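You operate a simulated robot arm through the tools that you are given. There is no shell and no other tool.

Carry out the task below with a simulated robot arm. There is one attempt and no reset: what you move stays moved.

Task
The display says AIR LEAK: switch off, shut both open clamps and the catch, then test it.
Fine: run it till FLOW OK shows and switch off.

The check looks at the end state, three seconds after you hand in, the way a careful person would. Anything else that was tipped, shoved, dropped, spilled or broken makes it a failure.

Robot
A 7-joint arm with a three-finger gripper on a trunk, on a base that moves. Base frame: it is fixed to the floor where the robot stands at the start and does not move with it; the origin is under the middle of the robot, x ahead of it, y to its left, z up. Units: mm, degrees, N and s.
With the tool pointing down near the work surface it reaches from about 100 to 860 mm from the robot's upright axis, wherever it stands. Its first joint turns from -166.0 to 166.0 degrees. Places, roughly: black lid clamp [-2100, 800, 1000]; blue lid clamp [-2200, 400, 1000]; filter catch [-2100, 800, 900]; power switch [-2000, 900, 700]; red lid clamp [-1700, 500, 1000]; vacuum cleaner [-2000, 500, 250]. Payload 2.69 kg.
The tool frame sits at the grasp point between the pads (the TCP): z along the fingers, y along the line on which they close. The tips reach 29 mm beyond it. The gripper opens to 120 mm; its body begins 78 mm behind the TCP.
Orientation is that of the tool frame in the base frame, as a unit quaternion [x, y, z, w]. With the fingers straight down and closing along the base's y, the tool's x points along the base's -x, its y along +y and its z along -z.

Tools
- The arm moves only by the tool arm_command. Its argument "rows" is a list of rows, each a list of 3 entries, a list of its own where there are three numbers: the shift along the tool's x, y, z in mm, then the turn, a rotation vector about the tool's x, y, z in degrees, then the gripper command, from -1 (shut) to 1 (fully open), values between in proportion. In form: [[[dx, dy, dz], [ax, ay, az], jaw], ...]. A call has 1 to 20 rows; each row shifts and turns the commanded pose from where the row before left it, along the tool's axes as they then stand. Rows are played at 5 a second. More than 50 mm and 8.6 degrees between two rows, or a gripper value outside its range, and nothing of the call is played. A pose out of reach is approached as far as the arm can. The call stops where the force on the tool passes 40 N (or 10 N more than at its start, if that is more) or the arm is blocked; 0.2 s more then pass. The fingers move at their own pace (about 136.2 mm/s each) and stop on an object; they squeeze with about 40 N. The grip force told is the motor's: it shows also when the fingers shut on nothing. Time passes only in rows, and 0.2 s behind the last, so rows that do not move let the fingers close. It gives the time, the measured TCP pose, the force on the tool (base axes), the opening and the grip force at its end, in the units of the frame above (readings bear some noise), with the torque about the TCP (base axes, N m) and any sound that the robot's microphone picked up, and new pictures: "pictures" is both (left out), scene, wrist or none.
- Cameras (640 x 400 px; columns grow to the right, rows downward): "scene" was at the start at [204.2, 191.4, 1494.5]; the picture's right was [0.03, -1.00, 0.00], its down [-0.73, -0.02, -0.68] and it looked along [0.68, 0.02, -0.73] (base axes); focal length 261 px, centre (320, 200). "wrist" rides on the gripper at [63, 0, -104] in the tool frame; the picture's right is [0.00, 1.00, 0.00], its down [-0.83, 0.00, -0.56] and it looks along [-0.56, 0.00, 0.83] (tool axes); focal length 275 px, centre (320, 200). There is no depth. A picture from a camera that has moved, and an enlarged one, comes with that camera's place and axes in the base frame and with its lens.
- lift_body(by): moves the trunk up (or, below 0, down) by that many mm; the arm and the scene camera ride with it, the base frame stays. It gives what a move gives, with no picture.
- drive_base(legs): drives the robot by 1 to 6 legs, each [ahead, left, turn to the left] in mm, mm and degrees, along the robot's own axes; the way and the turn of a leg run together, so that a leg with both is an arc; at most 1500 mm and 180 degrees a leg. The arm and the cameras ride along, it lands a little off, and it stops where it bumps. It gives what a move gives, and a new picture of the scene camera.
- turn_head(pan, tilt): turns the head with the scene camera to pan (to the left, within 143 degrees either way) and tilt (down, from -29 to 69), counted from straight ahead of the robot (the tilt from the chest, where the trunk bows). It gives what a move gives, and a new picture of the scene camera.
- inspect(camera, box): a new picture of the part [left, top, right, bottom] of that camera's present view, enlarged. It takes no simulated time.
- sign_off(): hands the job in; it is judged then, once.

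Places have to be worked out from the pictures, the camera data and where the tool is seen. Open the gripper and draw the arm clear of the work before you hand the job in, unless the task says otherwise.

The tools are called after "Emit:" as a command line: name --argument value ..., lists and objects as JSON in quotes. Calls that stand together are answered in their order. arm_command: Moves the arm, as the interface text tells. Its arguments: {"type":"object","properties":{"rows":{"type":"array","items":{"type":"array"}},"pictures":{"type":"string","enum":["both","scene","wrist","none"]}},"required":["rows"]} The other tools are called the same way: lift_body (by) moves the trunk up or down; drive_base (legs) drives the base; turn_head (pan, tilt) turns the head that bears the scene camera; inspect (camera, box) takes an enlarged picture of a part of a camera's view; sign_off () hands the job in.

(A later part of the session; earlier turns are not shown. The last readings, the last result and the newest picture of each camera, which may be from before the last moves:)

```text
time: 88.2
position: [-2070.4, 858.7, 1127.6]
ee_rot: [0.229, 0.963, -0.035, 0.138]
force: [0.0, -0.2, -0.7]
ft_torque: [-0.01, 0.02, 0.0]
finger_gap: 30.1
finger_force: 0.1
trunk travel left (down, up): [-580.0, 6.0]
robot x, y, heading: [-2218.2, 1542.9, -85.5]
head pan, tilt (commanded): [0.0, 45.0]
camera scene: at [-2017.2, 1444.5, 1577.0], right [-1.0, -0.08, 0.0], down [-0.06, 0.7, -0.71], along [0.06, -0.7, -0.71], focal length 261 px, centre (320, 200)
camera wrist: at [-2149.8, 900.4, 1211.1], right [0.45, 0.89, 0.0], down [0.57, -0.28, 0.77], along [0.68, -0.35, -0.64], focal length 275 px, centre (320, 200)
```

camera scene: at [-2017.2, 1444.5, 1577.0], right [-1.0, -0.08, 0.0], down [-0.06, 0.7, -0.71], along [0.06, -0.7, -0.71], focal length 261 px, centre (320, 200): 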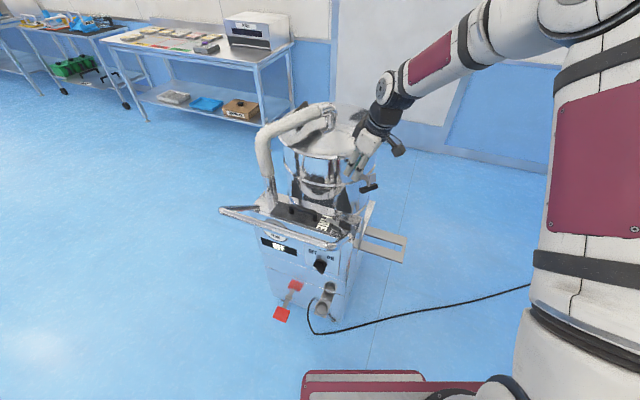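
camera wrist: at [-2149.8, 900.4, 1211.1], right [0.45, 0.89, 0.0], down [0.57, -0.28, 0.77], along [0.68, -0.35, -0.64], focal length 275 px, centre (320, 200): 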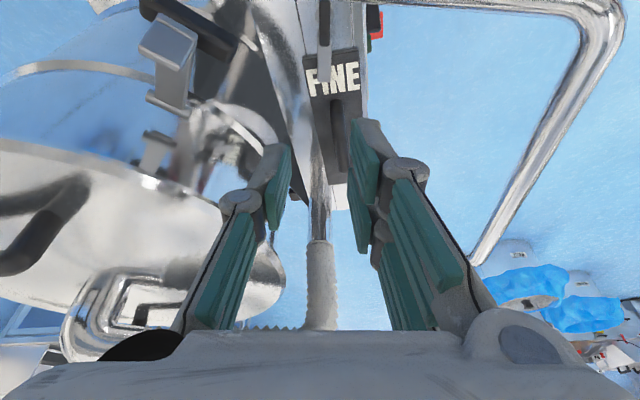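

The wing is nearly in line (about 4 mm to the robot side). I descend 175 mm toward it and look.

Emit:
arm_command --rows '[[[12.1, 1.5, 43.3], [0, 0, 0], -0.5], [[12.1, 1.5, 43.3], [0, 0, 0], -0.5], [[12.1, 0, 43.3], [0, 0, 0], -0.5], [[10.8, 0, 38.5], [0, 0, 0], -0.5]]' --pictures "wrist"

```text
time: 89.2
position: [-2065.4, 860.8, 952.3]
ee_rot: [0.23, 0.963, -0.035, 0.137]
force: [0.9, 0.4, 0.4]
ft_torque: [-0.01, -0.01, -0.01]
finger_gap: 30.1
finger_force: 0.0
trunk travel left (down, up): [-580.0, 6.0]
robot x, y, heading: [-2213.4, 1540.7, -85.4]
head pan, tilt (commanded): [0.0, 45.0]
camera wrist: at [-2146.3, 902.4, 1035.8], right [0.45, 0.89, 0.0], down [0.57, -0.28, 0.77], along [0.68, -0.35, -0.64], focal length 275 px, centre (320, 200)
```

wrist: 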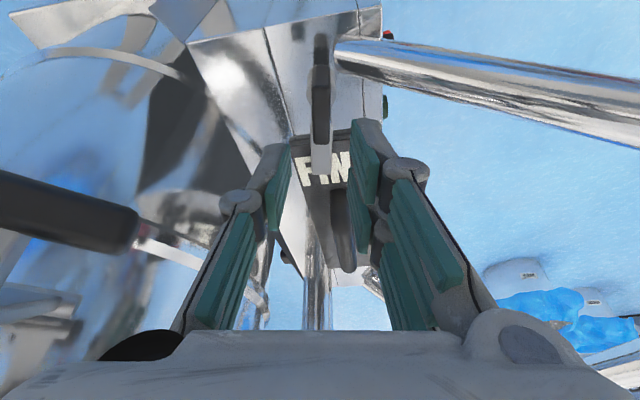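

The wing is centred at column 321 and aligned. I descend the last 58 mm.

Emit:
arm_command --rows '[[[5.2, 0, 18.6], [0, 0, 0], -0.5], [[5.2, 0.5, 18.6], [0, 0, 0], -0.5], [[5.2, 0.5, 18.6], [0, 0, 0], -0.5]]' --pictures "wrist"

```text
time: 90.0
position: [-2063.6, 860.3, 896.8]
ee_rot: [0.23, 0.962, -0.036, 0.14]
force: [6.2, -3.1, 5.0]
ft_torque: [0.01, -0.2, -0.2]
finger_gap: 29.7
finger_force: 0.0
trunk travel left (down, up): [-580.0, 6.0]
robot x, y, heading: [-2214.4, 1542.5, -85.2]
head pan, tilt (commanded): [0.0, 45.0]
camera wrist: at [-2143.6, 901.6, 979.0], right [0.45, 0.89, -0.01], down [0.57, -0.28, 0.77], along [0.69, -0.35, -0.64], focal length 275 px, centre (320, 200)
```

wrist: 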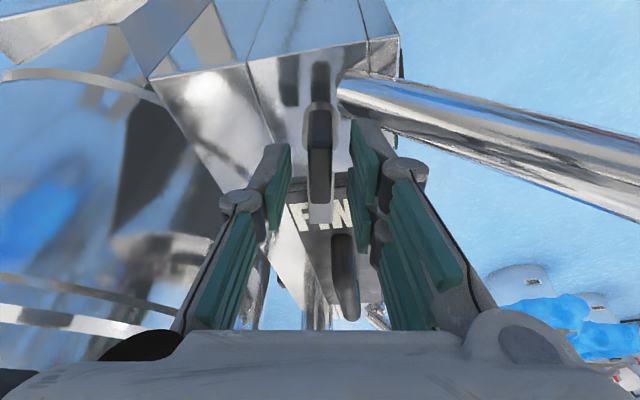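

The fingers straddle the wing with only about 8 N of touch. I close on it and turn counterclockwise in 5° steps.

Emit:
arm_command --rows '[[[0, 0, 0], [0, 0, 0], -1], [[0, 0, 0], [0, 0, 0], -1], [[0, 0, 0], [0, 0, 0], -1], [[0, -1, 0], [-1.35, 0, -4.8], -1], [[0, -1, 0], [-1.35, 0, -4.8], -1]]' --pictures "both"

```text
time: 91.2
position: [-2064.9, 859.3, 895.9]
ee_rot: [0.145, 0.979, -0.023, 0.14]
force: [9.1, -5.6, -0.4]
ft_torque: [-0.21, -0.86, -0.48]
finger_gap: 11.9
finger_force: 38.3
trunk travel left (down, up): [-580.0, 6.0]
robot x, y, heading: [-2213.1, 1545.0, -85.5]
head pan, tilt (commanded): [0.0, 45.0]
camera scene: at [-2016.7, 1443.8, 1576.9], right [-1.0, -0.08, 0.0], down [-0.06, 0.7, -0.71], along [0.06, -0.7, -0.71], focal length 261 px, centre (320, 200)
camera wrist: at [-2151.3, 886.2, 978.3], right [0.29, 0.96, -0.01], down [0.62, -0.18, 0.77], along [0.73, -0.22, -0.64], focal length 275 px, centre (320, 200)
```

scene: 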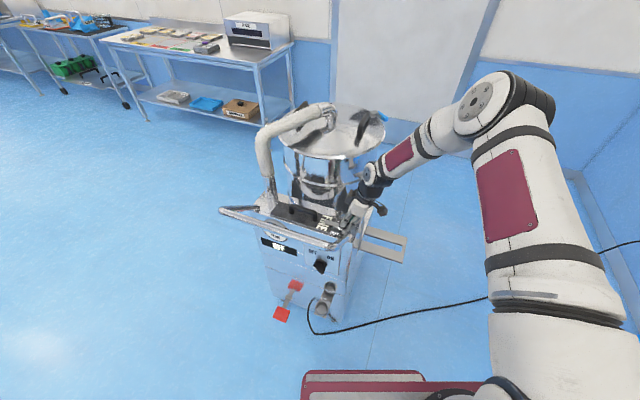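
wrist: 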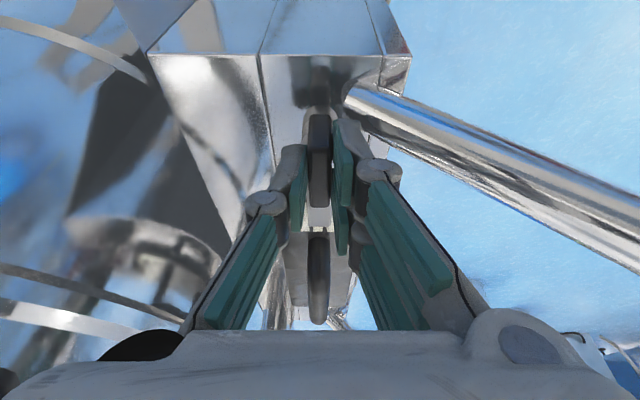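

The wing now appears square to the box (about 91°). I try 4° more to feel whether it has reached its stop.

Emit:
arm_command --rows '[[[0, -0.5, 0], [-1.1, 0, -3.9], -1], [[0, 0, 0], [0, 0, 0], -1]]' --pictures "wrist"

Emit:
inspect --camera "scene" --box '[290, 190, 386, 250]'

```text
time: 91.8
position: [-2065.9, 857.5, 895.5]
ee_rot: [0.11, 0.984, -0.017, 0.141]
force: [11.6, -1.6, 0.3]
ft_torque: [0.14, -0.71, -1.08]
finger_gap: 13.2
finger_force: 40.4
trunk travel left (down, up): [-580.0, 6.0]
robot x, y, heading: [-2214.2, 1540.8, -85.2]
head pan, tilt (commanded): [0.0, 45.0]
camera wrist: at [-2153.3, 879.9, 978.5], right [0.22, 0.98, -0.01], down [0.63, -0.14, 0.77], along [0.75, -0.17, -0.64], focal length 275 px, centre (320, 200)
```

wrist: 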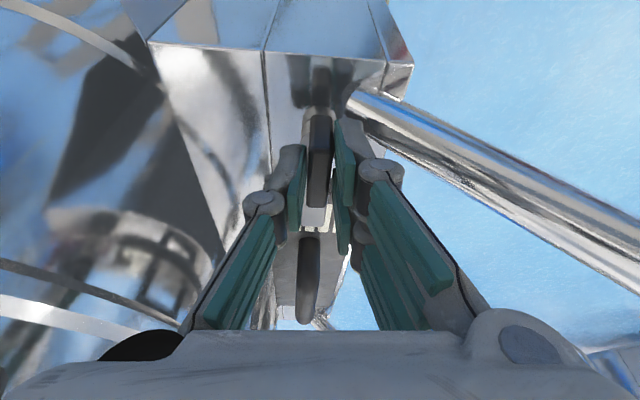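

```text
6.67 times, centred on (338, 220) of scene
camera zoom: at [-2016.7, 1444.1, 1577.0], right [-1.0, -0.08, 0.0], down [-0.06, 0.7, -0.71], along [0.06, -0.7, -0.71], focal length 1739 px, centre (200, 67)
```

zoom: 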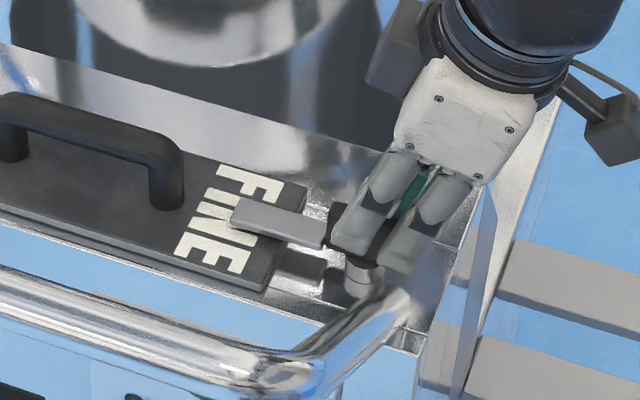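

The wing no longer follows (gap opened to 13.2 mm, torque rose): the catch is at its stop, tongue square over the FINE lid. I release and rise straight up.

Emit:
arm_command --rows '[[[0, 0, 0], [0.5, 0, 2], -0.5], [[0, 0, 0], [0, 0, 0], -0.5], [[-2.7, 0, -9.6], [0, 0, 0], -0.5], [[-5.4, 0, -19.3], [0, 0, 0], -0.5], [[-12.1, 0, -43.3], [0, 0, 0], -0.5], [[-12.1, 0, -43.3], [0, 0, 0], -0.5], [[-12.1, 0, -43.3], [0, 0, 0], -0.5], [[-12.1, 0, -43.3], [0, 0, 0], -0.5]]' --pictures "wrist"

Emit:
inspect --camera "scene" --box '[290, 190, 386, 250]'

```text
time: 93.6
position: [-2066.9, 861.6, 1106.5]
ee_rot: [0.128, 0.982, -0.021, 0.14]
force: [-0.2, 0.4, -0.6]
ft_torque: [0.01, -0.01, -0.01]
finger_gap: 29.9
finger_force: 0.1
trunk travel left (down, up): [-580.0, 6.0]
robot x, y, heading: [-2215.9, 1545.4, -85.2]
head pan, tilt (commanded): [0.0, 45.0]
camera wrist: at [-2155.2, 885.2, 1189.2], right [0.25, 0.97, 0.0], down [0.62, -0.16, 0.77], along [0.74, -0.2, -0.64], focal length 275 px, centre (320, 200)
```

wrist: 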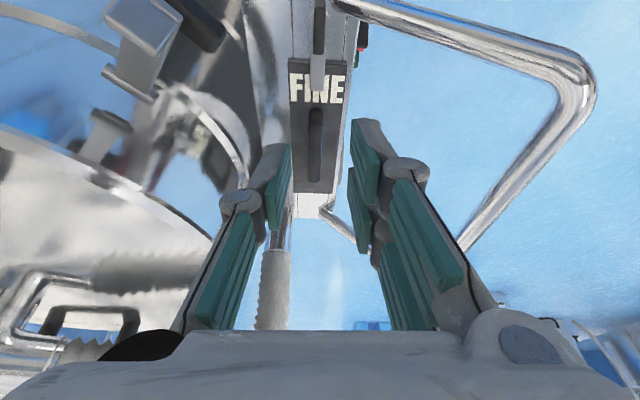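

```text
6.67 times, centred on (338, 220) of scene
camera zoom: at [-2017.1, 1444.1, 1577.0], right [-1.0, -0.08, 0.0], down [-0.06, 0.7, -0.71], along [0.06, -0.7, -0.71], focal length 1739 px, centre (200, 67)
```

zoom: 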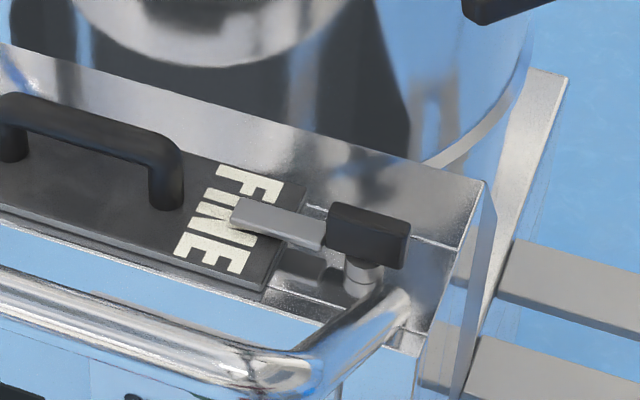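

The catch is shut with its tongue squarely over the FINE lid. Now the black clamp: I move the tool out to the right of the drum and turn its yaw back to face along the robot's heading.

Emit:
arm_command --rows '[[[35, -7, -18], [0, 0, 0], -1], [[35, -7, -18], [0, 0, 0], -1], [[35, -8, -18], [0, 0, 0], -1], [[0, 0, 0], [1.9, 0, 6.75], -1], [[0, 0, 0], [1.9, 0, 6.75], -1], [[0, 0, 0], [1.9, 0, 6.75], -1], [[0, 0, 0], [1.9, 0, 6.75], -1], [[0, 0, 0], [1.9, 0, 6.75], -1], [[0, 0, 0], [1.9, 0, 6.75], -1], [[0, 0, 0], [1.9, 0, 6.75], -1], [[0, 0, 0], [1.9, 0, 6.75], -1], [[0, 0, 0], [1.9, 0, 6.75], -1], [[0, 0, 0], [1.9, 0, 6.75], -1]]' --pictures "both"

```text
time: 96.4
position: [-2187.1, 869.1, 1128.6]
ee_rot: [0.671, 0.728, -0.092, 0.106]
force: [0.2, 1.4, 0.2]
ft_torque: [0.0, 0.0, 0.0]
finger_gap: 0.2
finger_force: 29.2
trunk travel left (down, up): [-580.0, 6.0]
robot x, y, heading: [-2216.6, 1543.2, -85.2]
head pan, tilt (commanded): [0.0, 45.0]
camera scene: at [-2017.3, 1444.2, 1577.0], right [-1.0, -0.08, 0.0], down [-0.06, 0.7, -0.71], along [0.06, -0.7, -0.71], focal length 261 px, centre (320, 200)
camera wrist: at [-2195.2, 958.9, 1211.5], right [1.0, 0.09, 0.01], down [0.05, -0.64, 0.77], along [0.07, -0.76, -0.64], focal length 275 px, centre (320, 200)
```

scene: 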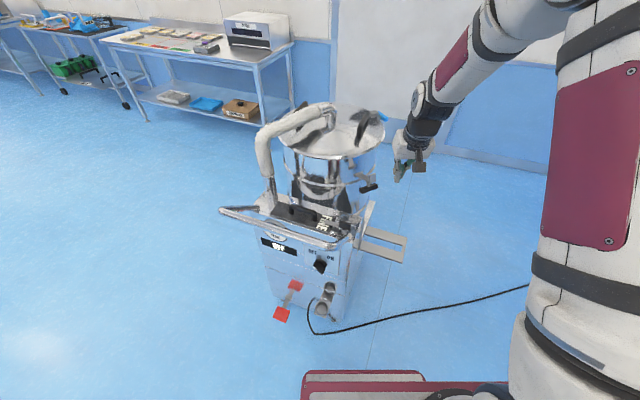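
wrist: 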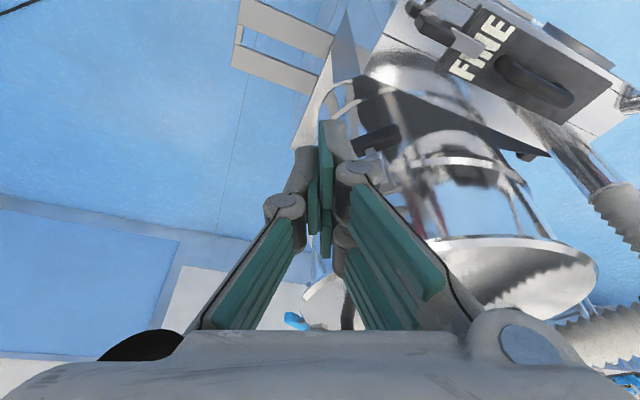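

I take enlarged views of the black clamp from both cameras to fix its geometry.

Emit:
inspect --camera "scene" --box '[330, 140, 426, 200]'

Emit:
inspect --camera "wrist" --box '[320, 100, 480, 200]'

```text
6.67 times, centred on (378, 170) of scene
camera zoom: at [-2017.3, 1444.2, 1577.0], right [-1.0, -0.08, 0.0], down [-0.06, 0.7, -0.71], along [0.06, -0.7, -0.71], focal length 1739 px, centre (-67, 400)
```

zoom: 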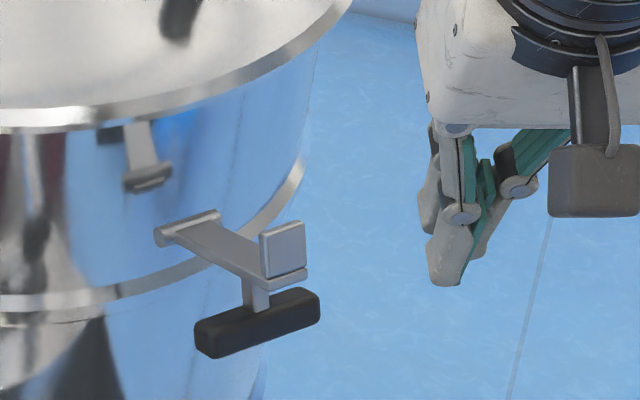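

```text
4.00 times, centred on (400, 150) of wrist
camera zoom: at [-2195.2, 958.9, 1211.5], right [1.0, 0.09, 0.01], down [0.05, -0.64, 0.77], along [0.07, -0.76, -0.64], focal length 1101 px, centre (0, 400)
```

zoom: 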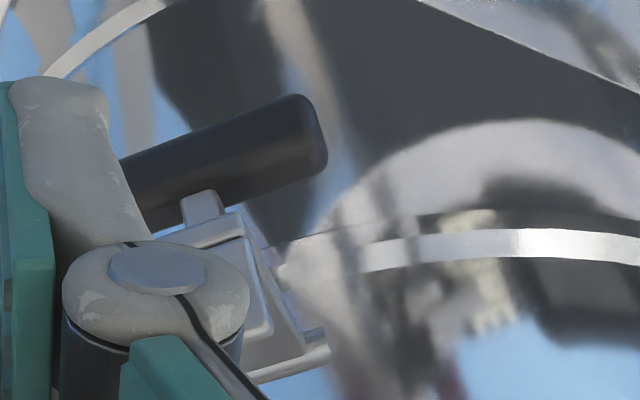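

Three-view triangulation now gives: clamp barrel at (-2090, 716, 988), its arm pointing out along (-0.48, 0.88) and raised about 22°, grip bar centre at (-2125, 777, 977). Lifting the grip bar from beneath should swing it shut. I pitch the tool forward to horizontal here with the fingers closed.

Emit:
arm_command --rows '[[[0, 0, 0], [0, -8.2, 0], -1], [[0, 0, 0], [0, -8.2, 0], -1], [[0, 0, 0], [0, -8.2, 0], -1], [[0, 0, 0], [0, -8.2, 0], -1], [[0, 0, 0], [0, -8.2, 0], -1], [[0, 0, 0], [0, -8.2, 0], -1], [[0, 0, 0], [0, -8.2, 0], -1], [[0, 0, 0], [0, -8.2, 0], -1], [[0, 0, 0], [0, -8.2, 0], -1]]' --pictures "both"

```text
time: 98.4
position: [-2186.6, 869.4, 1128.7]
ee_rot: [0.479, 0.52, -0.476, 0.523]
force: [0.8, 0.1, 0.2]
ft_torque: [0.03, 0.0, 0.0]
finger_gap: 0.0
finger_force: 28.6
trunk travel left (down, up): [-580.0, 6.0]
robot x, y, heading: [-2211.6, 1541.4, -85.3]
head pan, tilt (commanded): [0.0, 45.0]
camera scene: at [-2017.1, 1444.5, 1577.0], right [-1.0, -0.08, 0.0], down [-0.06, 0.7, -0.71], along [0.06, -0.7, -0.71], focal length 261 px, centre (320, 200)
camera wrist: at [-2195.1, 974.0, 1065.9], right [1.0, 0.09, 0.0], down [-0.05, 0.55, 0.83], along [0.07, -0.83, 0.56], focal length 275 px, centre (320, 200)
```

scene: 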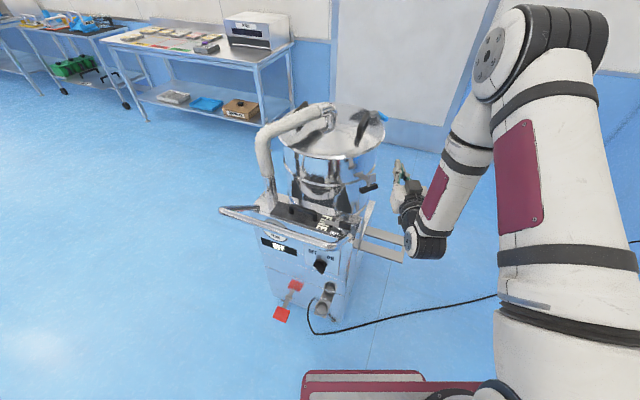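
wrist: 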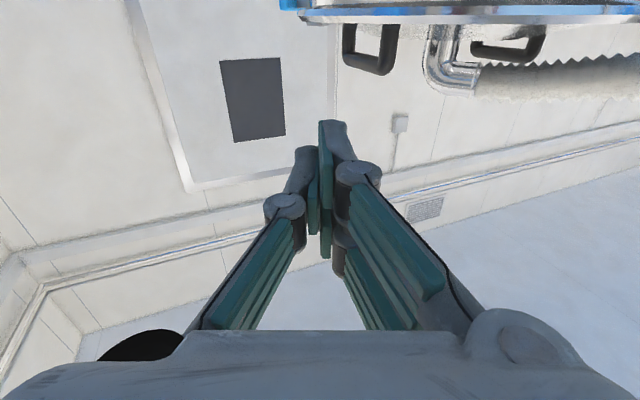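

The tool is horizontal and the elbow went up to the right, away from the machine. I step back and left, then lower to z 922 behind and below the clamp's grip bar.

Emit:
arm_command --rows '[[[0, 26.5, -28], [0, 0, 0], -1], [[0, 26.5, -28], [0, 0, 0], -1], [[41, 0, 0], [0, 0, 0], -1], [[41, 0, 0], [0, 0, 0], -1], [[41, 0, 0], [0, 0, 0], -1], [[41, 0, 0], [0, 0, 0], -1], [[42, 0, 0], [0, 0, 0], -1]]' --pictures "both"

```text
time: 100.0
position: [-2137.7, 930.8, 920.8]
ee_rot: [0.481, 0.519, -0.475, 0.523]
force: [0.1, -0.1, 0.2]
ft_torque: [-0.01, 0.0, 0.05]
finger_gap: 0.0
finger_force: 28.5
trunk travel left (down, up): [-580.0, 6.0]
robot x, y, heading: [-2215.6, 1545.2, -85.1]
head pan, tilt (commanded): [0.0, 45.0]
camera scene: at [-2017.2, 1444.4, 1577.0], right [-1.0, -0.08, 0.0], down [-0.06, 0.7, -0.71], along [0.06, -0.7, -0.71], focal length 261 px, centre (320, 200)
camera wrist: at [-2146.1, 1035.7, 859.7], right [1.0, 0.09, 0.0], down [-0.05, 0.55, 0.83], along [0.07, -0.83, 0.56], focal length 275 px, centre (320, 200)
```

scene: 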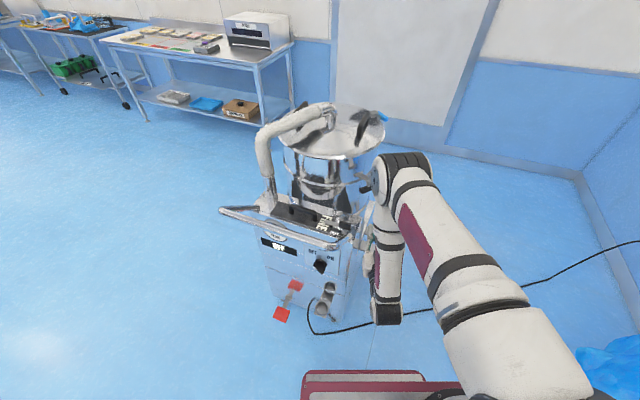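
wrist: 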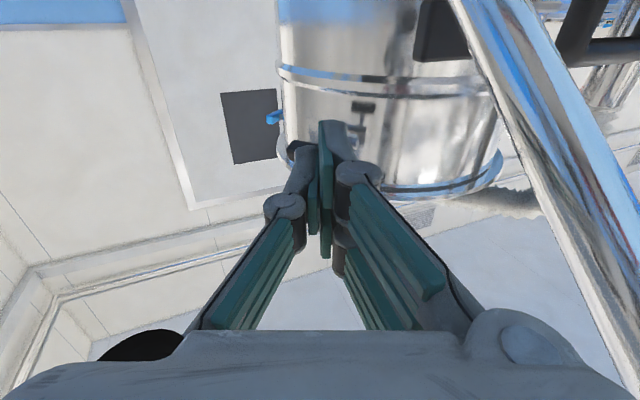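

I enlarge the wrist view around the fingertips to find the clamp relative to the fingers.

Emit:
inspect --camera "wrist" --box '[240, 60, 400, 160]'

Emit:
inspect --camera "scene" --box '[340, 150, 436, 230]'

```text
4.00 times, centred on (320, 110) of wrist
camera zoom: at [-2146.1, 1035.7, 859.7], right [1.0, 0.09, 0.0], down [-0.05, 0.55, 0.83], along [0.07, -0.83, 0.56], focal length 1101 px, centre (320, 560)
```

zoom: 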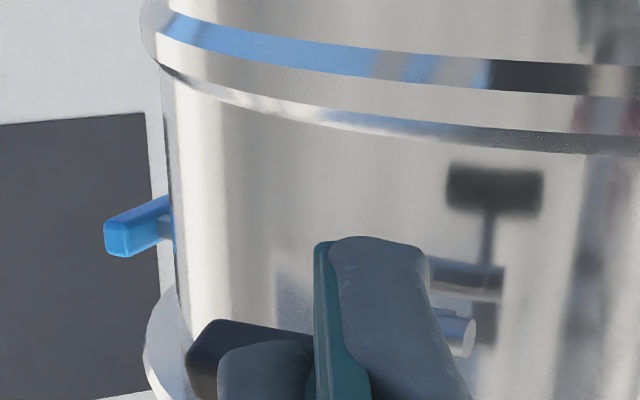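

```text
5.00 times, centred on (388, 190) of scene
camera zoom: at [-2017.2, 1444.4, 1577.0], right [-1.0, -0.08, 0.0], down [-0.06, 0.7, -0.71], along [0.06, -0.7, -0.71], focal length 1304 px, centre (-20, 250)
```

zoom: 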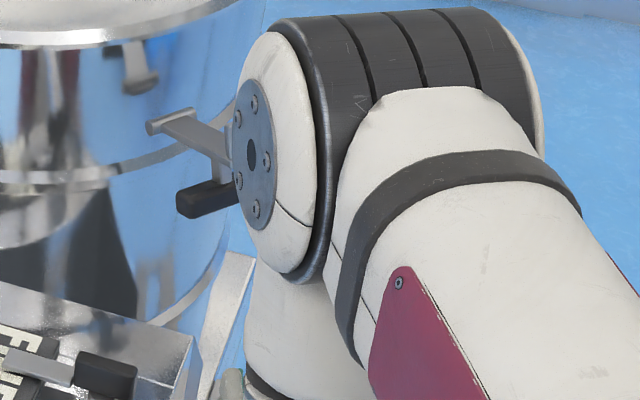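

The clamp's grip bar is where predicted (just ahead and above the closed fingertips). I advance 138 mm beneath it.

Emit:
arm_command --rows '[[[0, 0, 35], [0, 0, 0], -1], [[0, 0, 35], [0, 0, 0], -1], [[0, 0, 35], [0, 0, 0], -1], [[0, 0, 33], [0, 0, 0], -1]]' --pictures "both"

Emit:
inspect --camera "wrist" --box '[200, 80, 440, 230]'

```text
time: 101.0
position: [-2126.2, 792.4, 923.1]
ee_rot: [0.48, 0.52, -0.475, 0.523]
force: [0.3, -0.6, -0.1]
ft_torque: [0.02, 0.01, -0.02]
finger_gap: 0.1
finger_force: 28.5
trunk travel left (down, up): [-580.0, 6.0]
robot x, y, heading: [-2216.0, 1542.7, -85.2]
head pan, tilt (commanded): [0.0, 45.0]
camera scene: at [-2017.1, 1444.4, 1577.0], right [-1.0, -0.08, 0.0], down [-0.06, 0.7, -0.71], along [0.06, -0.7, -0.71], focal length 261 px, centre (320, 200)
camera wrist: at [-2134.7, 897.3, 860.8], right [1.0, 0.09, 0.0], down [-0.05, 0.55, 0.83], along [0.07, -0.83, 0.55], focal length 275 px, centre (320, 200)
```

scene: 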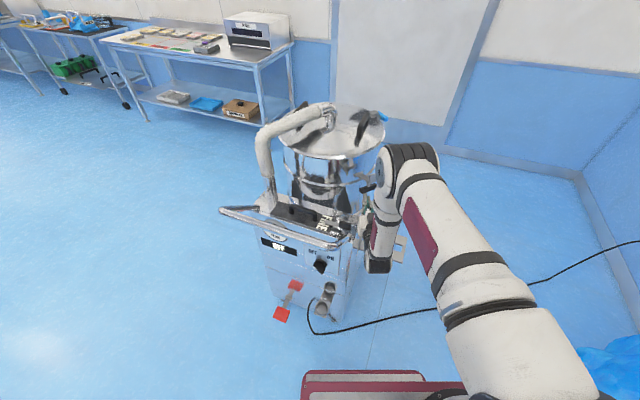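
wrist: 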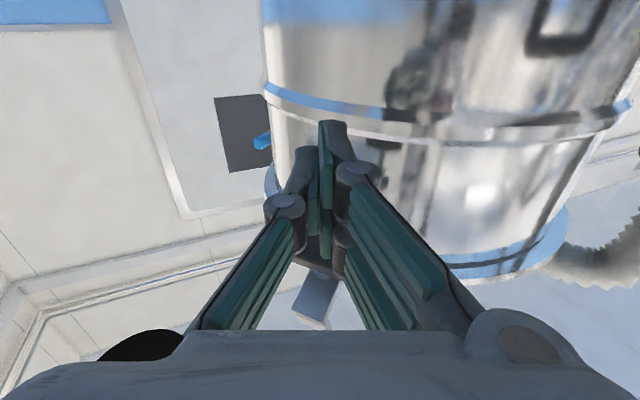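

```text
2.67 times, centred on (320, 155) of wrist
camera zoom: at [-2134.7, 897.3, 860.8], right [1.0, 0.09, 0.0], down [-0.05, 0.55, 0.83], along [0.07, -0.83, 0.55], focal length 734 px, centre (320, 320)
```

zoom: 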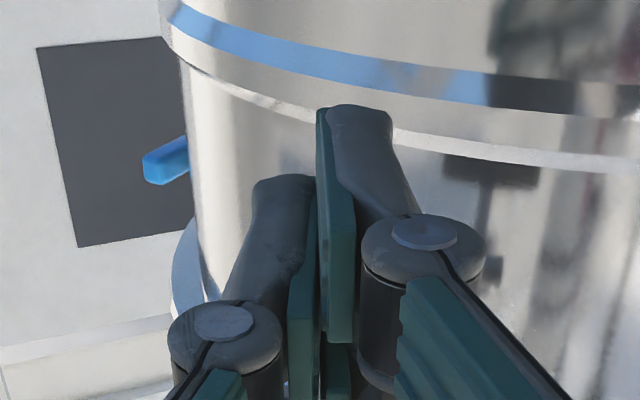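

The fingers are beneath the grip bar with no contact. I lift slowly, 36 mm in 6 mm steps.

Emit:
arm_command --rows '[[[-6, 0, 0], [0, 0, 0], -1], [[-6, 0, 0], [0, 0, 0], -1], [[-6, 0, 0], [0, 0, 0], -1], [[-6, 0, 0], [0, 0, 0], -1], [[-6, 0, 0], [0, 0, 0], -1], [[-6, 0, 0], [0, 0, 0], -1]]' --pictures "both"

```text
time: 102.4
position: [-2125.1, 792.3, 958.9]
ee_rot: [0.48, 0.52, -0.476, 0.523]
force: [-0.4, -0.1, -1.1]
ft_torque: [0.0, 0.01, -0.01]
finger_gap: 0.0
finger_force: 28.8
trunk travel left (down, up): [-580.0, 6.0]
robot x, y, heading: [-2212.6, 1541.6, -84.9]
head pan, tilt (commanded): [0.0, 45.0]
camera scene: at [-2017.1, 1444.2, 1577.0], right [-1.0, -0.08, 0.0], down [-0.06, 0.7, -0.71], along [0.06, -0.7, -0.71], focal length 261 px, centre (320, 200)
camera wrist: at [-2134.4, 897.5, 896.6], right [1.0, 0.09, 0.0], down [-0.05, 0.55, 0.83], along [0.07, -0.83, 0.55], focal length 275 px, centre (320, 200)
```

scene: 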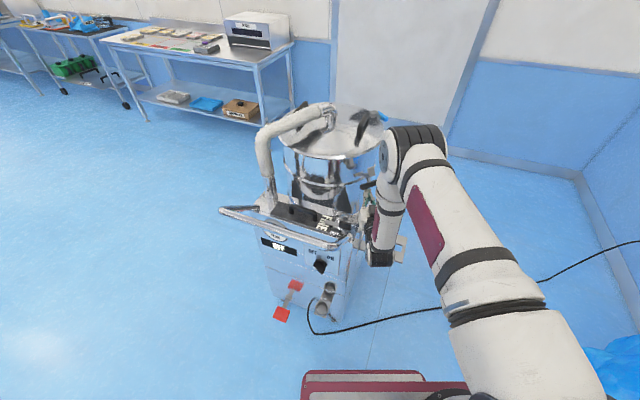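
wrist: 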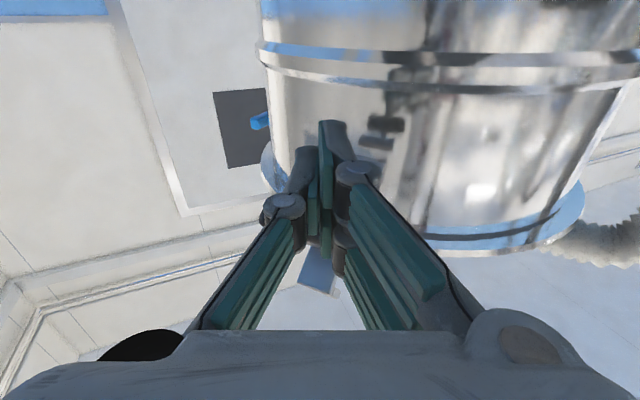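

Still no load; the grip bar is visible just behind the finger knuckles. I lift 24 mm further.

Emit:
arm_command --rows '[[[-6, 0, 0], [0, 0, 0], -1], [[-6, 0, 0], [0, 0, 0], -1], [[-6, 0, 0], [0, 0, 0], -1], [[-6, 0, 0], [0, 0, 0], -1]]' --pictures "both"

Emit:
inspect --camera "scene" --box '[330, 140, 426, 200]'

```text
time: 103.4
position: [-2125.8, 792.3, 983.1]
ee_rot: [0.48, 0.52, -0.475, 0.523]
force: [0.3, -0.7, -2.4]
ft_torque: [0.05, 0.03, 0.02]
finger_gap: 0.0
finger_force: 28.9
trunk travel left (down, up): [-580.0, 6.0]
robot x, y, heading: [-2215.6, 1541.5, -85.2]
head pan, tilt (commanded): [0.0, 45.0]
camera scene: at [-2017.1, 1444.2, 1577.0], right [-1.0, -0.08, 0.0], down [-0.06, 0.7, -0.71], along [0.06, -0.7, -0.71], focal length 261 px, centre (320, 200)
camera wrist: at [-2134.4, 897.2, 920.3], right [1.0, 0.09, 0.0], down [-0.05, 0.55, 0.83], along [0.07, -0.83, 0.55], focal length 275 px, centre (320, 200)
```

scene: 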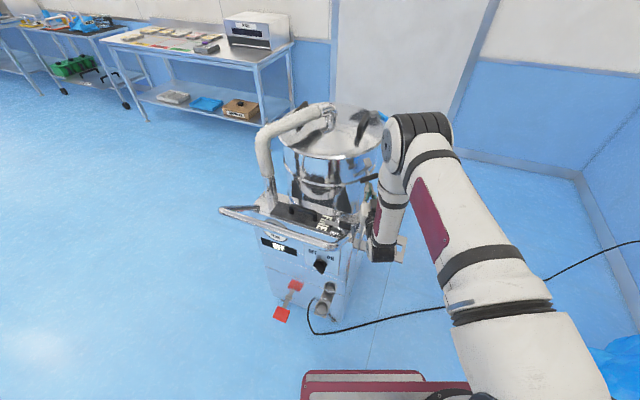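
wrist: 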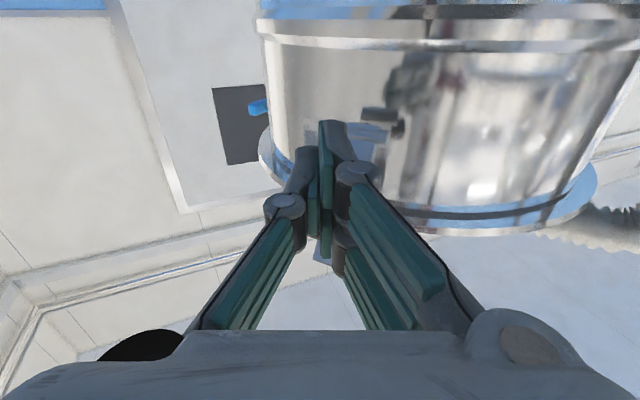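

```text
6.67 times, centred on (378, 170) of scene
camera zoom: at [-2017.1, 1444.2, 1577.0], right [-1.0, -0.08, 0.0], down [-0.06, 0.7, -0.71], along [0.06, -0.7, -0.71], focal length 1739 px, centre (-67, 400)
```

zoom: 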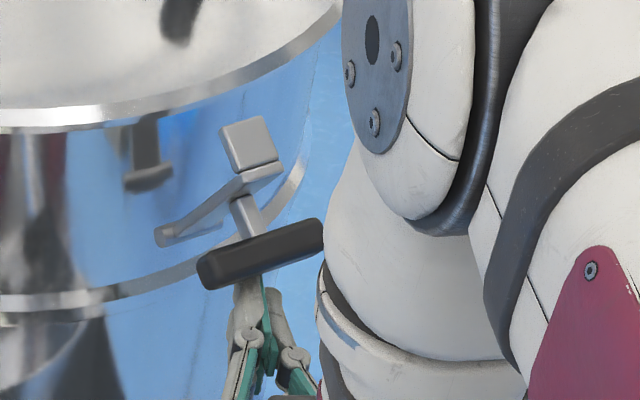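

The clamp arm is swinging up easily on the fingers (2 N), now at about 55°. I continue lifting while moving inward a little to follow it.

Emit:
arm_command --rows '[[[-6, 0, 2], [0, 0, 0], -1], [[-6, 0, 3], [0, 0, 0], -1], [[-6, 0, 3], [0, 0, 0], -1], [[-6, 1, 4], [0, 0, 0], -1], [[-5, 1, 4], [0, 0, 0], -1]]' --pictures "wrist"

Emit:
inspect --camera "scene" --box '[330, 125, 426, 185]'

```text
time: 104.6
position: [-2121.6, 775.8, 1011.7]
ee_rot: [0.48, 0.52, -0.475, 0.523]
force: [0.6, 0.5, -2.6]
ft_torque: [0.01, 0.04, 0.06]
finger_gap: 0.0
finger_force: 28.2
trunk travel left (down, up): [-580.0, 6.0]
robot x, y, heading: [-2217.2, 1548.6, -85.2]
head pan, tilt (commanded): [0.0, 45.0]
camera wrist: at [-2131.1, 880.7, 949.3], right [1.0, 0.09, 0.0], down [-0.05, 0.55, 0.83], along [0.07, -0.83, 0.56], focal length 275 px, centre (320, 200)
```

wrist: 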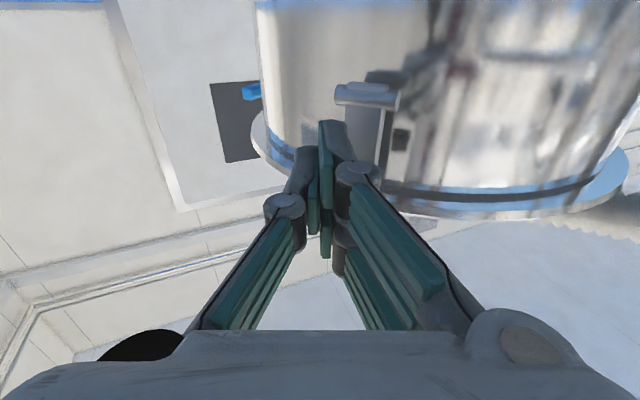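

```text
6.67 times, centred on (378, 155) of scene
camera zoom: at [-2017.1, 1444.2, 1577.0], right [-1.0, -0.08, 0.0], down [-0.06, 0.7, -0.71], along [0.06, -0.7, -0.71], focal length 1739 px, centre (-67, 500)
```

zoom: 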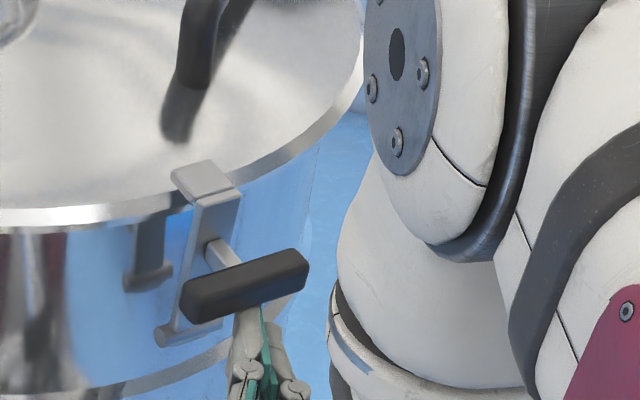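

The pad is now right at the lid rim – nearly shut. I push on, up and inward, in small steps until it seats.

Emit:
arm_command --rows '[[[-4, 1, 4], [0, 0, 0], -1], [[-4, 1, 4], [0, 0, 0], -1], [[-4, 1, 4], [0, 0, 0], -1]]' --pictures "wrist"

Emit:
inspect --camera "scene" --box '[330, 125, 426, 185]'

```text
time: 105.4
position: [-2120.4, 766.9, 1016.9]
ee_rot: [0.485, 0.523, -0.473, 0.517]
force: [-5.9, 13.2, -31.4]
ft_torque: [0.33, 0.03, -0.06]
finger_gap: 0.0
finger_force: 29.0
trunk travel left (down, up): [-580.0, 6.0]
robot x, y, heading: [-2212.9, 1543.9, -85.0]
head pan, tilt (commanded): [0.0, 45.0]
camera wrist: at [-2128.5, 872.4, 956.6], right [1.0, 0.08, 0.0], down [-0.05, 0.54, 0.84], along [0.07, -0.84, 0.54], focal length 275 px, centre (320, 200)
```

wrist: 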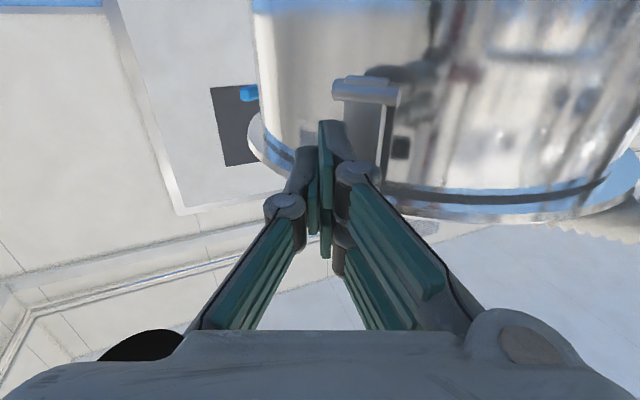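

```text
6.67 times, centred on (378, 155) of scene
camera zoom: at [-2017.3, 1443.6, 1576.9], right [-1.0, -0.08, 0.0], down [-0.06, 0.7, -0.71], along [0.06, -0.7, -0.71], focal length 1739 px, centre (-67, 500)
```

zoom: 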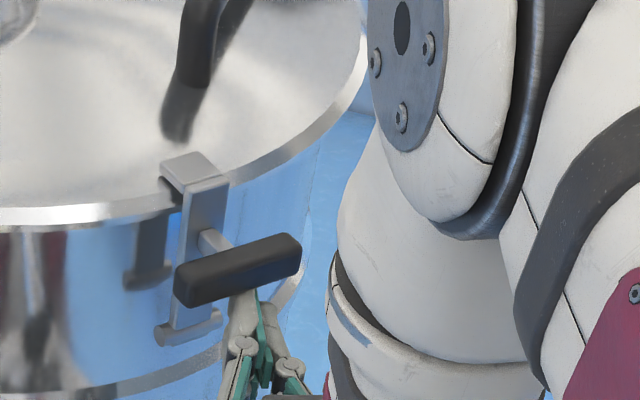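

The pad now lies on the lid and the load jumped to 34 N: the black clamp is seated. I lower the fingers away and check that it stays.

Emit:
arm_command --rows '[[[8, 0, 0], [0, 0, 0], -1], [[15, 0, -10], [0, 0, 0], -1], [[25, 0, -20], [0, 0, 0], -1], [[30, 0, -35], [0, 0, 0], -1], [[0, 0, -45], [0, 0, 0], -1], [[0, 0, -45], [0, 0, 0], -1]]' --pictures "both"

Emit:
inspect --camera "scene" --box '[330, 125, 426, 185]'

```text
time: 106.8
position: [-2133.1, 919.1, 946.3]
ee_rot: [0.48, 0.52, -0.475, 0.523]
force: [-0.5, 0.4, -0.4]
ft_torque: [0.04, -0.03, 0.0]
finger_gap: 0.2
finger_force: 29.0
trunk travel left (down, up): [-580.0, 6.0]
robot x, y, heading: [-2214.5, 1542.7, -85.3]
head pan, tilt (commanded): [0.0, 45.0]
camera scene: at [-2017.1, 1444.1, 1577.0], right [-1.0, -0.08, 0.0], down [-0.06, 0.7, -0.71], along [0.06, -0.7, -0.71], focal length 261 px, centre (320, 200)
camera wrist: at [-2141.0, 1024.1, 883.6], right [1.0, 0.09, 0.0], down [-0.05, 0.55, 0.83], along [0.07, -0.83, 0.56], focal length 275 px, centre (320, 200)
```

scene: 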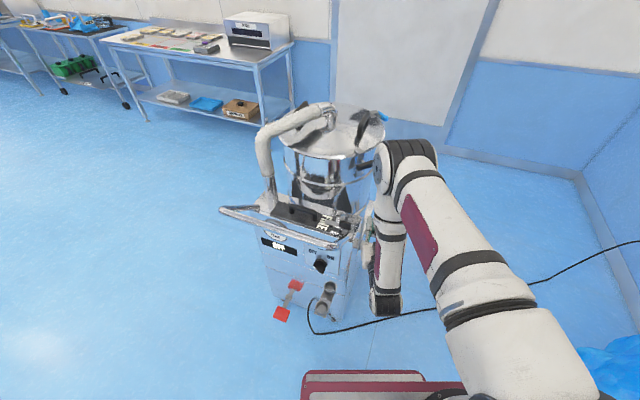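
wrist: 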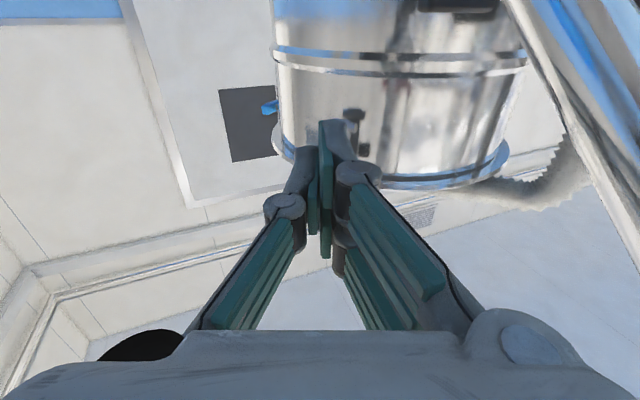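

```text
6.67 times, centred on (378, 155) of scene
camera zoom: at [-2017.1, 1444.1, 1577.0], right [-1.0, -0.08, 0.0], down [-0.06, 0.7, -0.71], along [0.06, -0.7, -0.71], focal length 1739 px, centre (-67, 500)
```

zoom: 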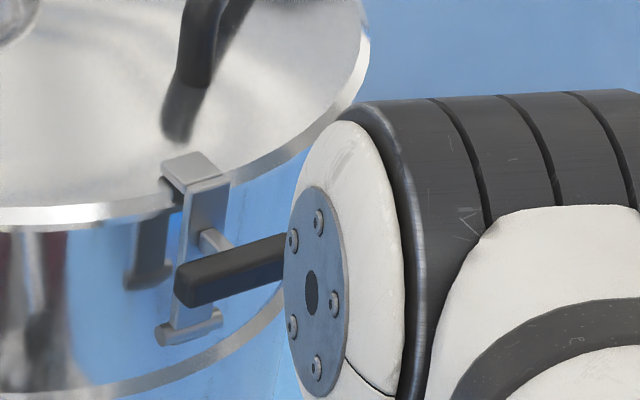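

The black clamp holds shut with its pad on the lid. Next is the red clamp on the machine's front: earlier views put its grip at (-1710, 448, 977), opening toward +x. I back off, go around the machine through free floor and turn to face it from the front.

Emit:
drive_base --legs '[[-380, 0, 0], [0, 1400, 0]]'

```text
time: 115.9
position: [-744.4, 1416.1, 944.8]
ee_rot: [0.481, 0.519, -0.477, 0.522]
force: [-0.3, -0.1, -0.3]
ft_torque: [0.04, -0.01, -0.03]
finger_gap: 0.1
finger_force: 28.3
trunk travel left (down, up): [-580.0, 6.0]
robot x, y, heading: [-827.3, 2038.9, -85.3]
head pan, tilt (commanded): [0.0, 45.0]
camera scene: at [-628.8, 1941.4, 1577.0], right [-1.0, -0.08, 0.0], down [-0.06, 0.7, -0.71], along [0.06, -0.7, -0.71], focal length 261 px, centre (320, 200)
```

scene: 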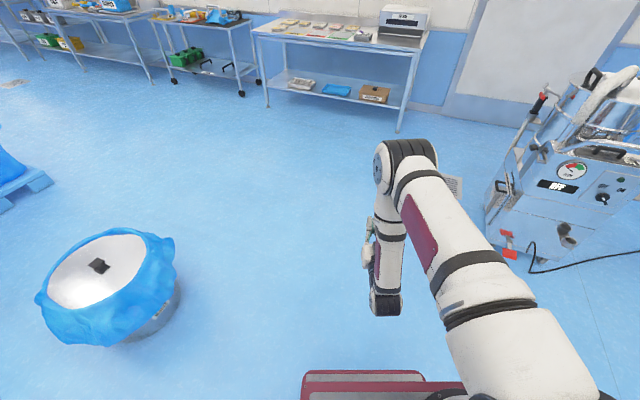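

The way ahead is clear (bin far to the left, table beyond y -850). I drive forward along the machine's front side and then turn right to face the red clamp.

Emit:
drive_base --legs '[[1450, 0, 0], [0, 0, -113]]'

```text
time: 127.9
position: [-1311.9, 750.1, 946.0]
ee_rot: [-0.698, 0.113, 0.698, 0.108]
force: [-0.4, -0.2, -0.5]
ft_torque: [0.0, 0.02, 0.01]
finger_gap: 0.0
finger_force: 28.3
trunk travel left (down, up): [-580.0, 6.0]
robot x, y, heading: [-706.3, 586.0, 161.9]
head pan, tilt (commanded): [0.0, 45.0]
camera scene: at [-873.9, 437.3, 1577.0], right [0.31, 0.95, 0.0], down [0.67, -0.22, -0.71], along [-0.67, 0.22, -0.71], focal length 261 px, centre (320, 200)
```

scene: 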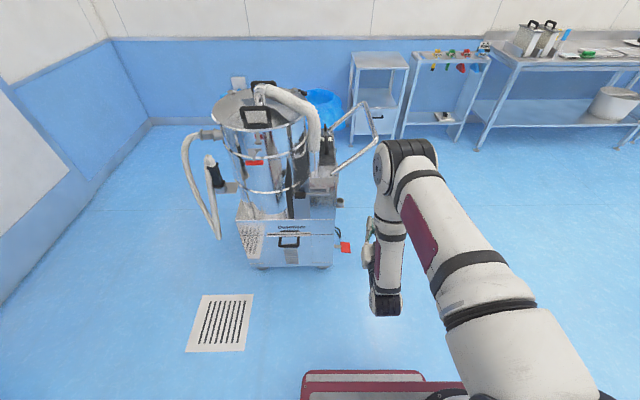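

Now the machine's front shows well. I enlarge the red clamp and its surroundings.

Emit:
inspect --camera "scene" --box '[200, 120, 320, 200]'

Emit:
inspect --camera "scene" --box '[200, 70, 344, 160]'

```text
5.00 times, centred on (260, 160) of scene
camera zoom: at [-873.9, 437.3, 1577.0], right [0.31, 0.95, 0.0], down [0.67, -0.22, -0.71], along [-0.67, 0.22, -0.71], focal length 1304 px, centre (620, 400)
```

zoom: 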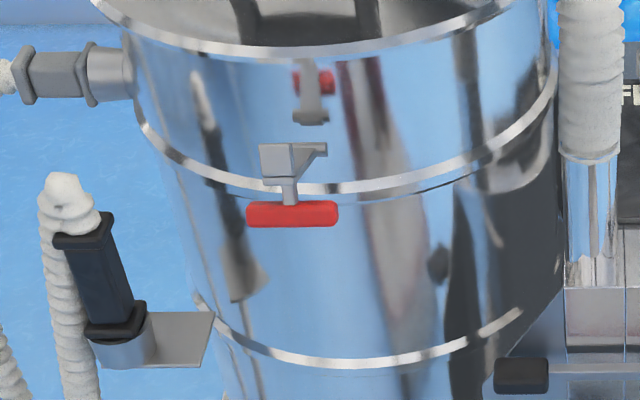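

```text
4.44 times, centred on (272, 115) of scene
camera zoom: at [-873.9, 437.3, 1577.0], right [0.31, 0.95, 0.0], down [0.67, -0.22, -0.71], along [-0.67, 0.22, -0.71], focal length 1160 px, centre (533, 578)
```

zoom: 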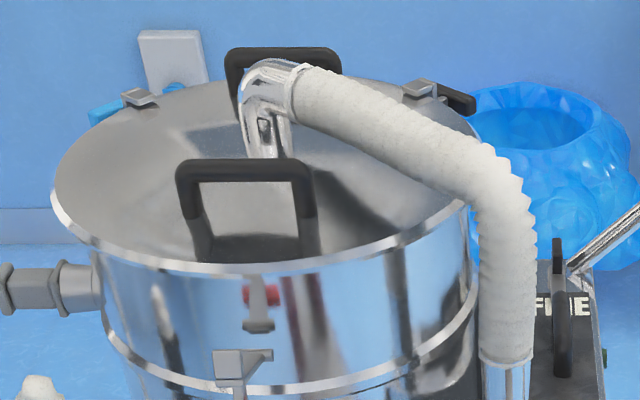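

Red clamp's grip confirmed at (-1711, 449, 977), and the blue and black clamps both show pads on the lid. I sidestep left 411 mm and forward 127 mm so the red grip lies straight ahead.

Emit:
drive_base --legs '[[0, 411, 0], [127, 0, 0]]'

Emit:
inspect --camera "scene" --box '[260, 90, 404, 180]'

Emit:
inspect --camera "wrist" --box '[0, 0, 640, 400]'

```text
time: 131.3
position: [-1561.6, 398.4, 944.2]
ee_rot: [-0.699, 0.113, 0.699, 0.106]
force: [-0.2, 0.9, -0.1]
ft_torque: [0.0, 0.03, -0.04]
finger_gap: 0.1
finger_force: 28.9
trunk travel left (down, up): [-580.0, 6.0]
robot x, y, heading: [-955.8, 232.3, 161.8]
head pan, tilt (commanded): [0.0, 45.0]
camera scene: at [-1122.1, 85.8, 1577.1], right [0.31, 0.95, 0.0], down [0.67, -0.22, -0.71], along [-0.67, 0.22, -0.71], focal length 261 px, centre (320, 200)
```

scene: 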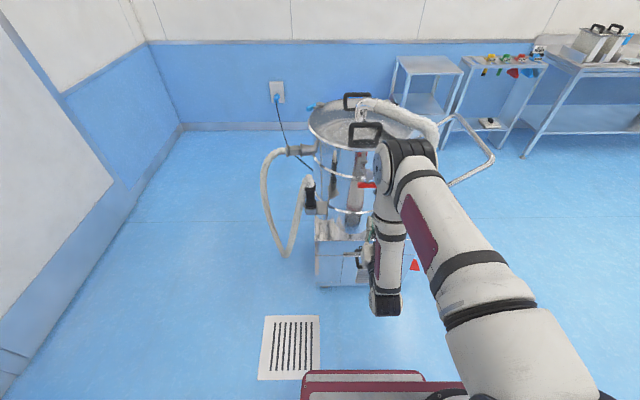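

```text
4.44 times, centred on (332, 135) of scene
camera zoom: at [-1122.1, 85.8, 1577.1], right [0.31, 0.95, 0.0], down [0.67, -0.22, -0.71], along [-0.67, 0.22, -0.71], focal length 1160 px, centre (267, 489)
```

zoom: 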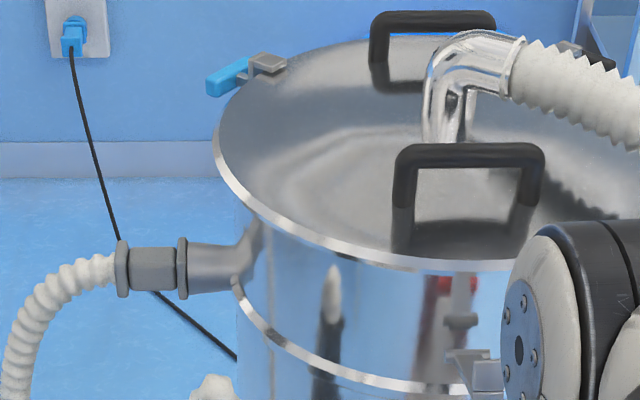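

```text
1.00 times, centred on (320, 200) of wrist (not enlarged: the box is as wide or as high as the picture)
camera zoom: at [-1461.5, 367.3, 883.6], right [-0.31, -0.95, 0.0], down [0.53, -0.17, 0.83], along [-0.79, 0.26, 0.55], focal length 275 px, centre (320, 200)
```

zoom: 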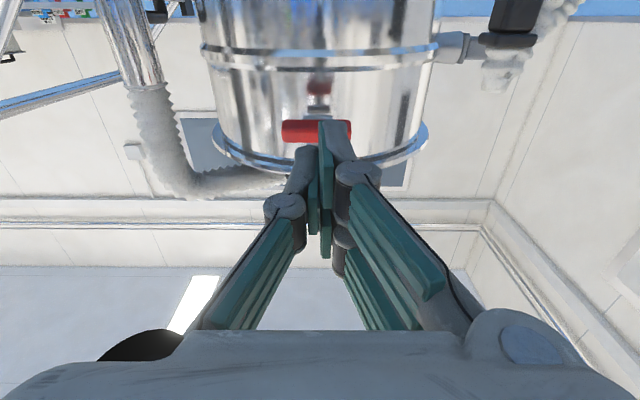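

The red grip bar is straight ahead of the closed fingers, at the predicted spot. I lower 22 mm and advance 143 mm beneath it.

Emit:
arm_command --rows '[[[22, 0, 0], [0, 0, 0], -1], [[0, -0.5, 36], [0, 0, 0], -1], [[0, -0.5, 36], [0, 0, 0], -1], [[0, 0, 36], [0, 0, 0], -1], [[0, 0, 35], [0, 0, 0], -1]]' --pictures "both"

Emit:
inspect --camera "scene" --box '[310, 110, 430, 210]'

```text
time: 132.5
position: [-1698.6, 445.0, 924.4]
ee_rot: [0.699, -0.112, -0.698, -0.108]
force: [-0.5, -0.4, 0.1]
ft_torque: [-0.01, 0.0, 0.0]
finger_gap: 0.0
finger_force: 28.4
trunk travel left (down, up): [-580.0, 6.0]
robot x, y, heading: [-953.5, 234.1, 161.9]
head pan, tilt (commanded): [0.0, 45.0]
camera scene: at [-1122.1, 85.8, 1577.0], right [0.31, 0.95, 0.0], down [0.67, -0.22, -0.71], along [-0.67, 0.22, -0.71], focal length 261 px, centre (320, 200)
camera wrist: at [-1597.8, 412.6, 861.4], right [-0.31, -0.95, 0.0], down [0.53, -0.17, 0.83], along [-0.79, 0.26, 0.55], focal length 275 px, centre (320, 200)
```

scene: 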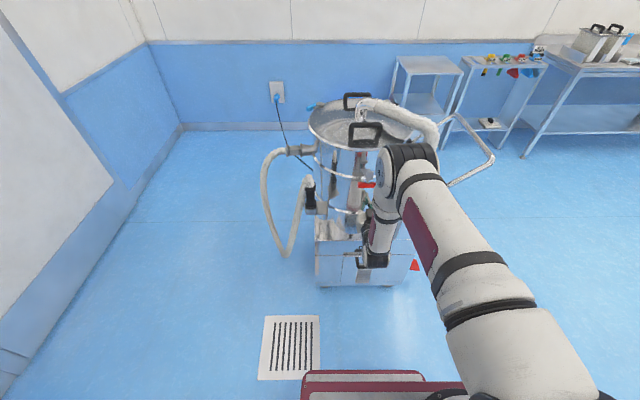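
wrist: 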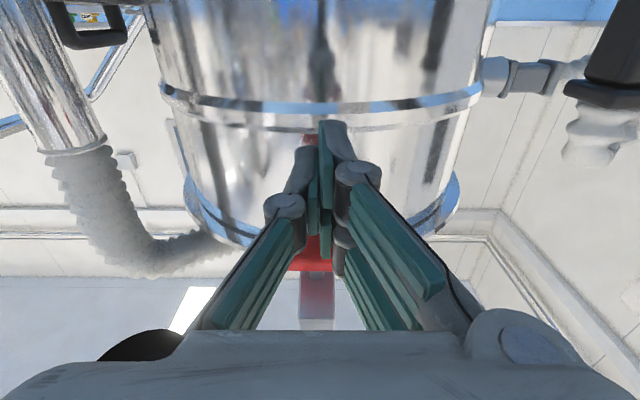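

```text
4.00 times, centred on (370, 160) of scene
camera zoom: at [-1122.1, 85.8, 1577.0], right [0.31, 0.95, 0.0], down [0.67, -0.22, -0.71], along [-0.67, 0.22, -0.71], focal length 1044 px, centre (120, 360)
```

zoom: 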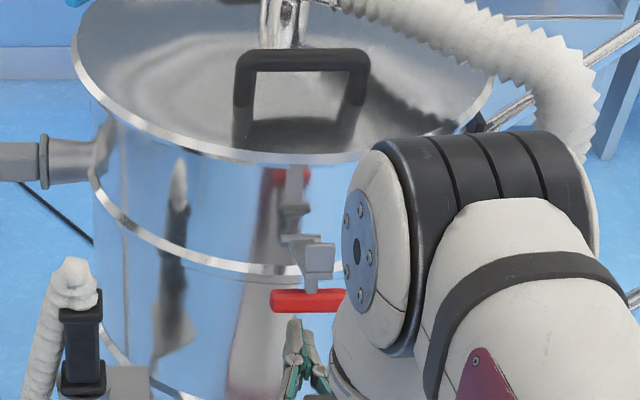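

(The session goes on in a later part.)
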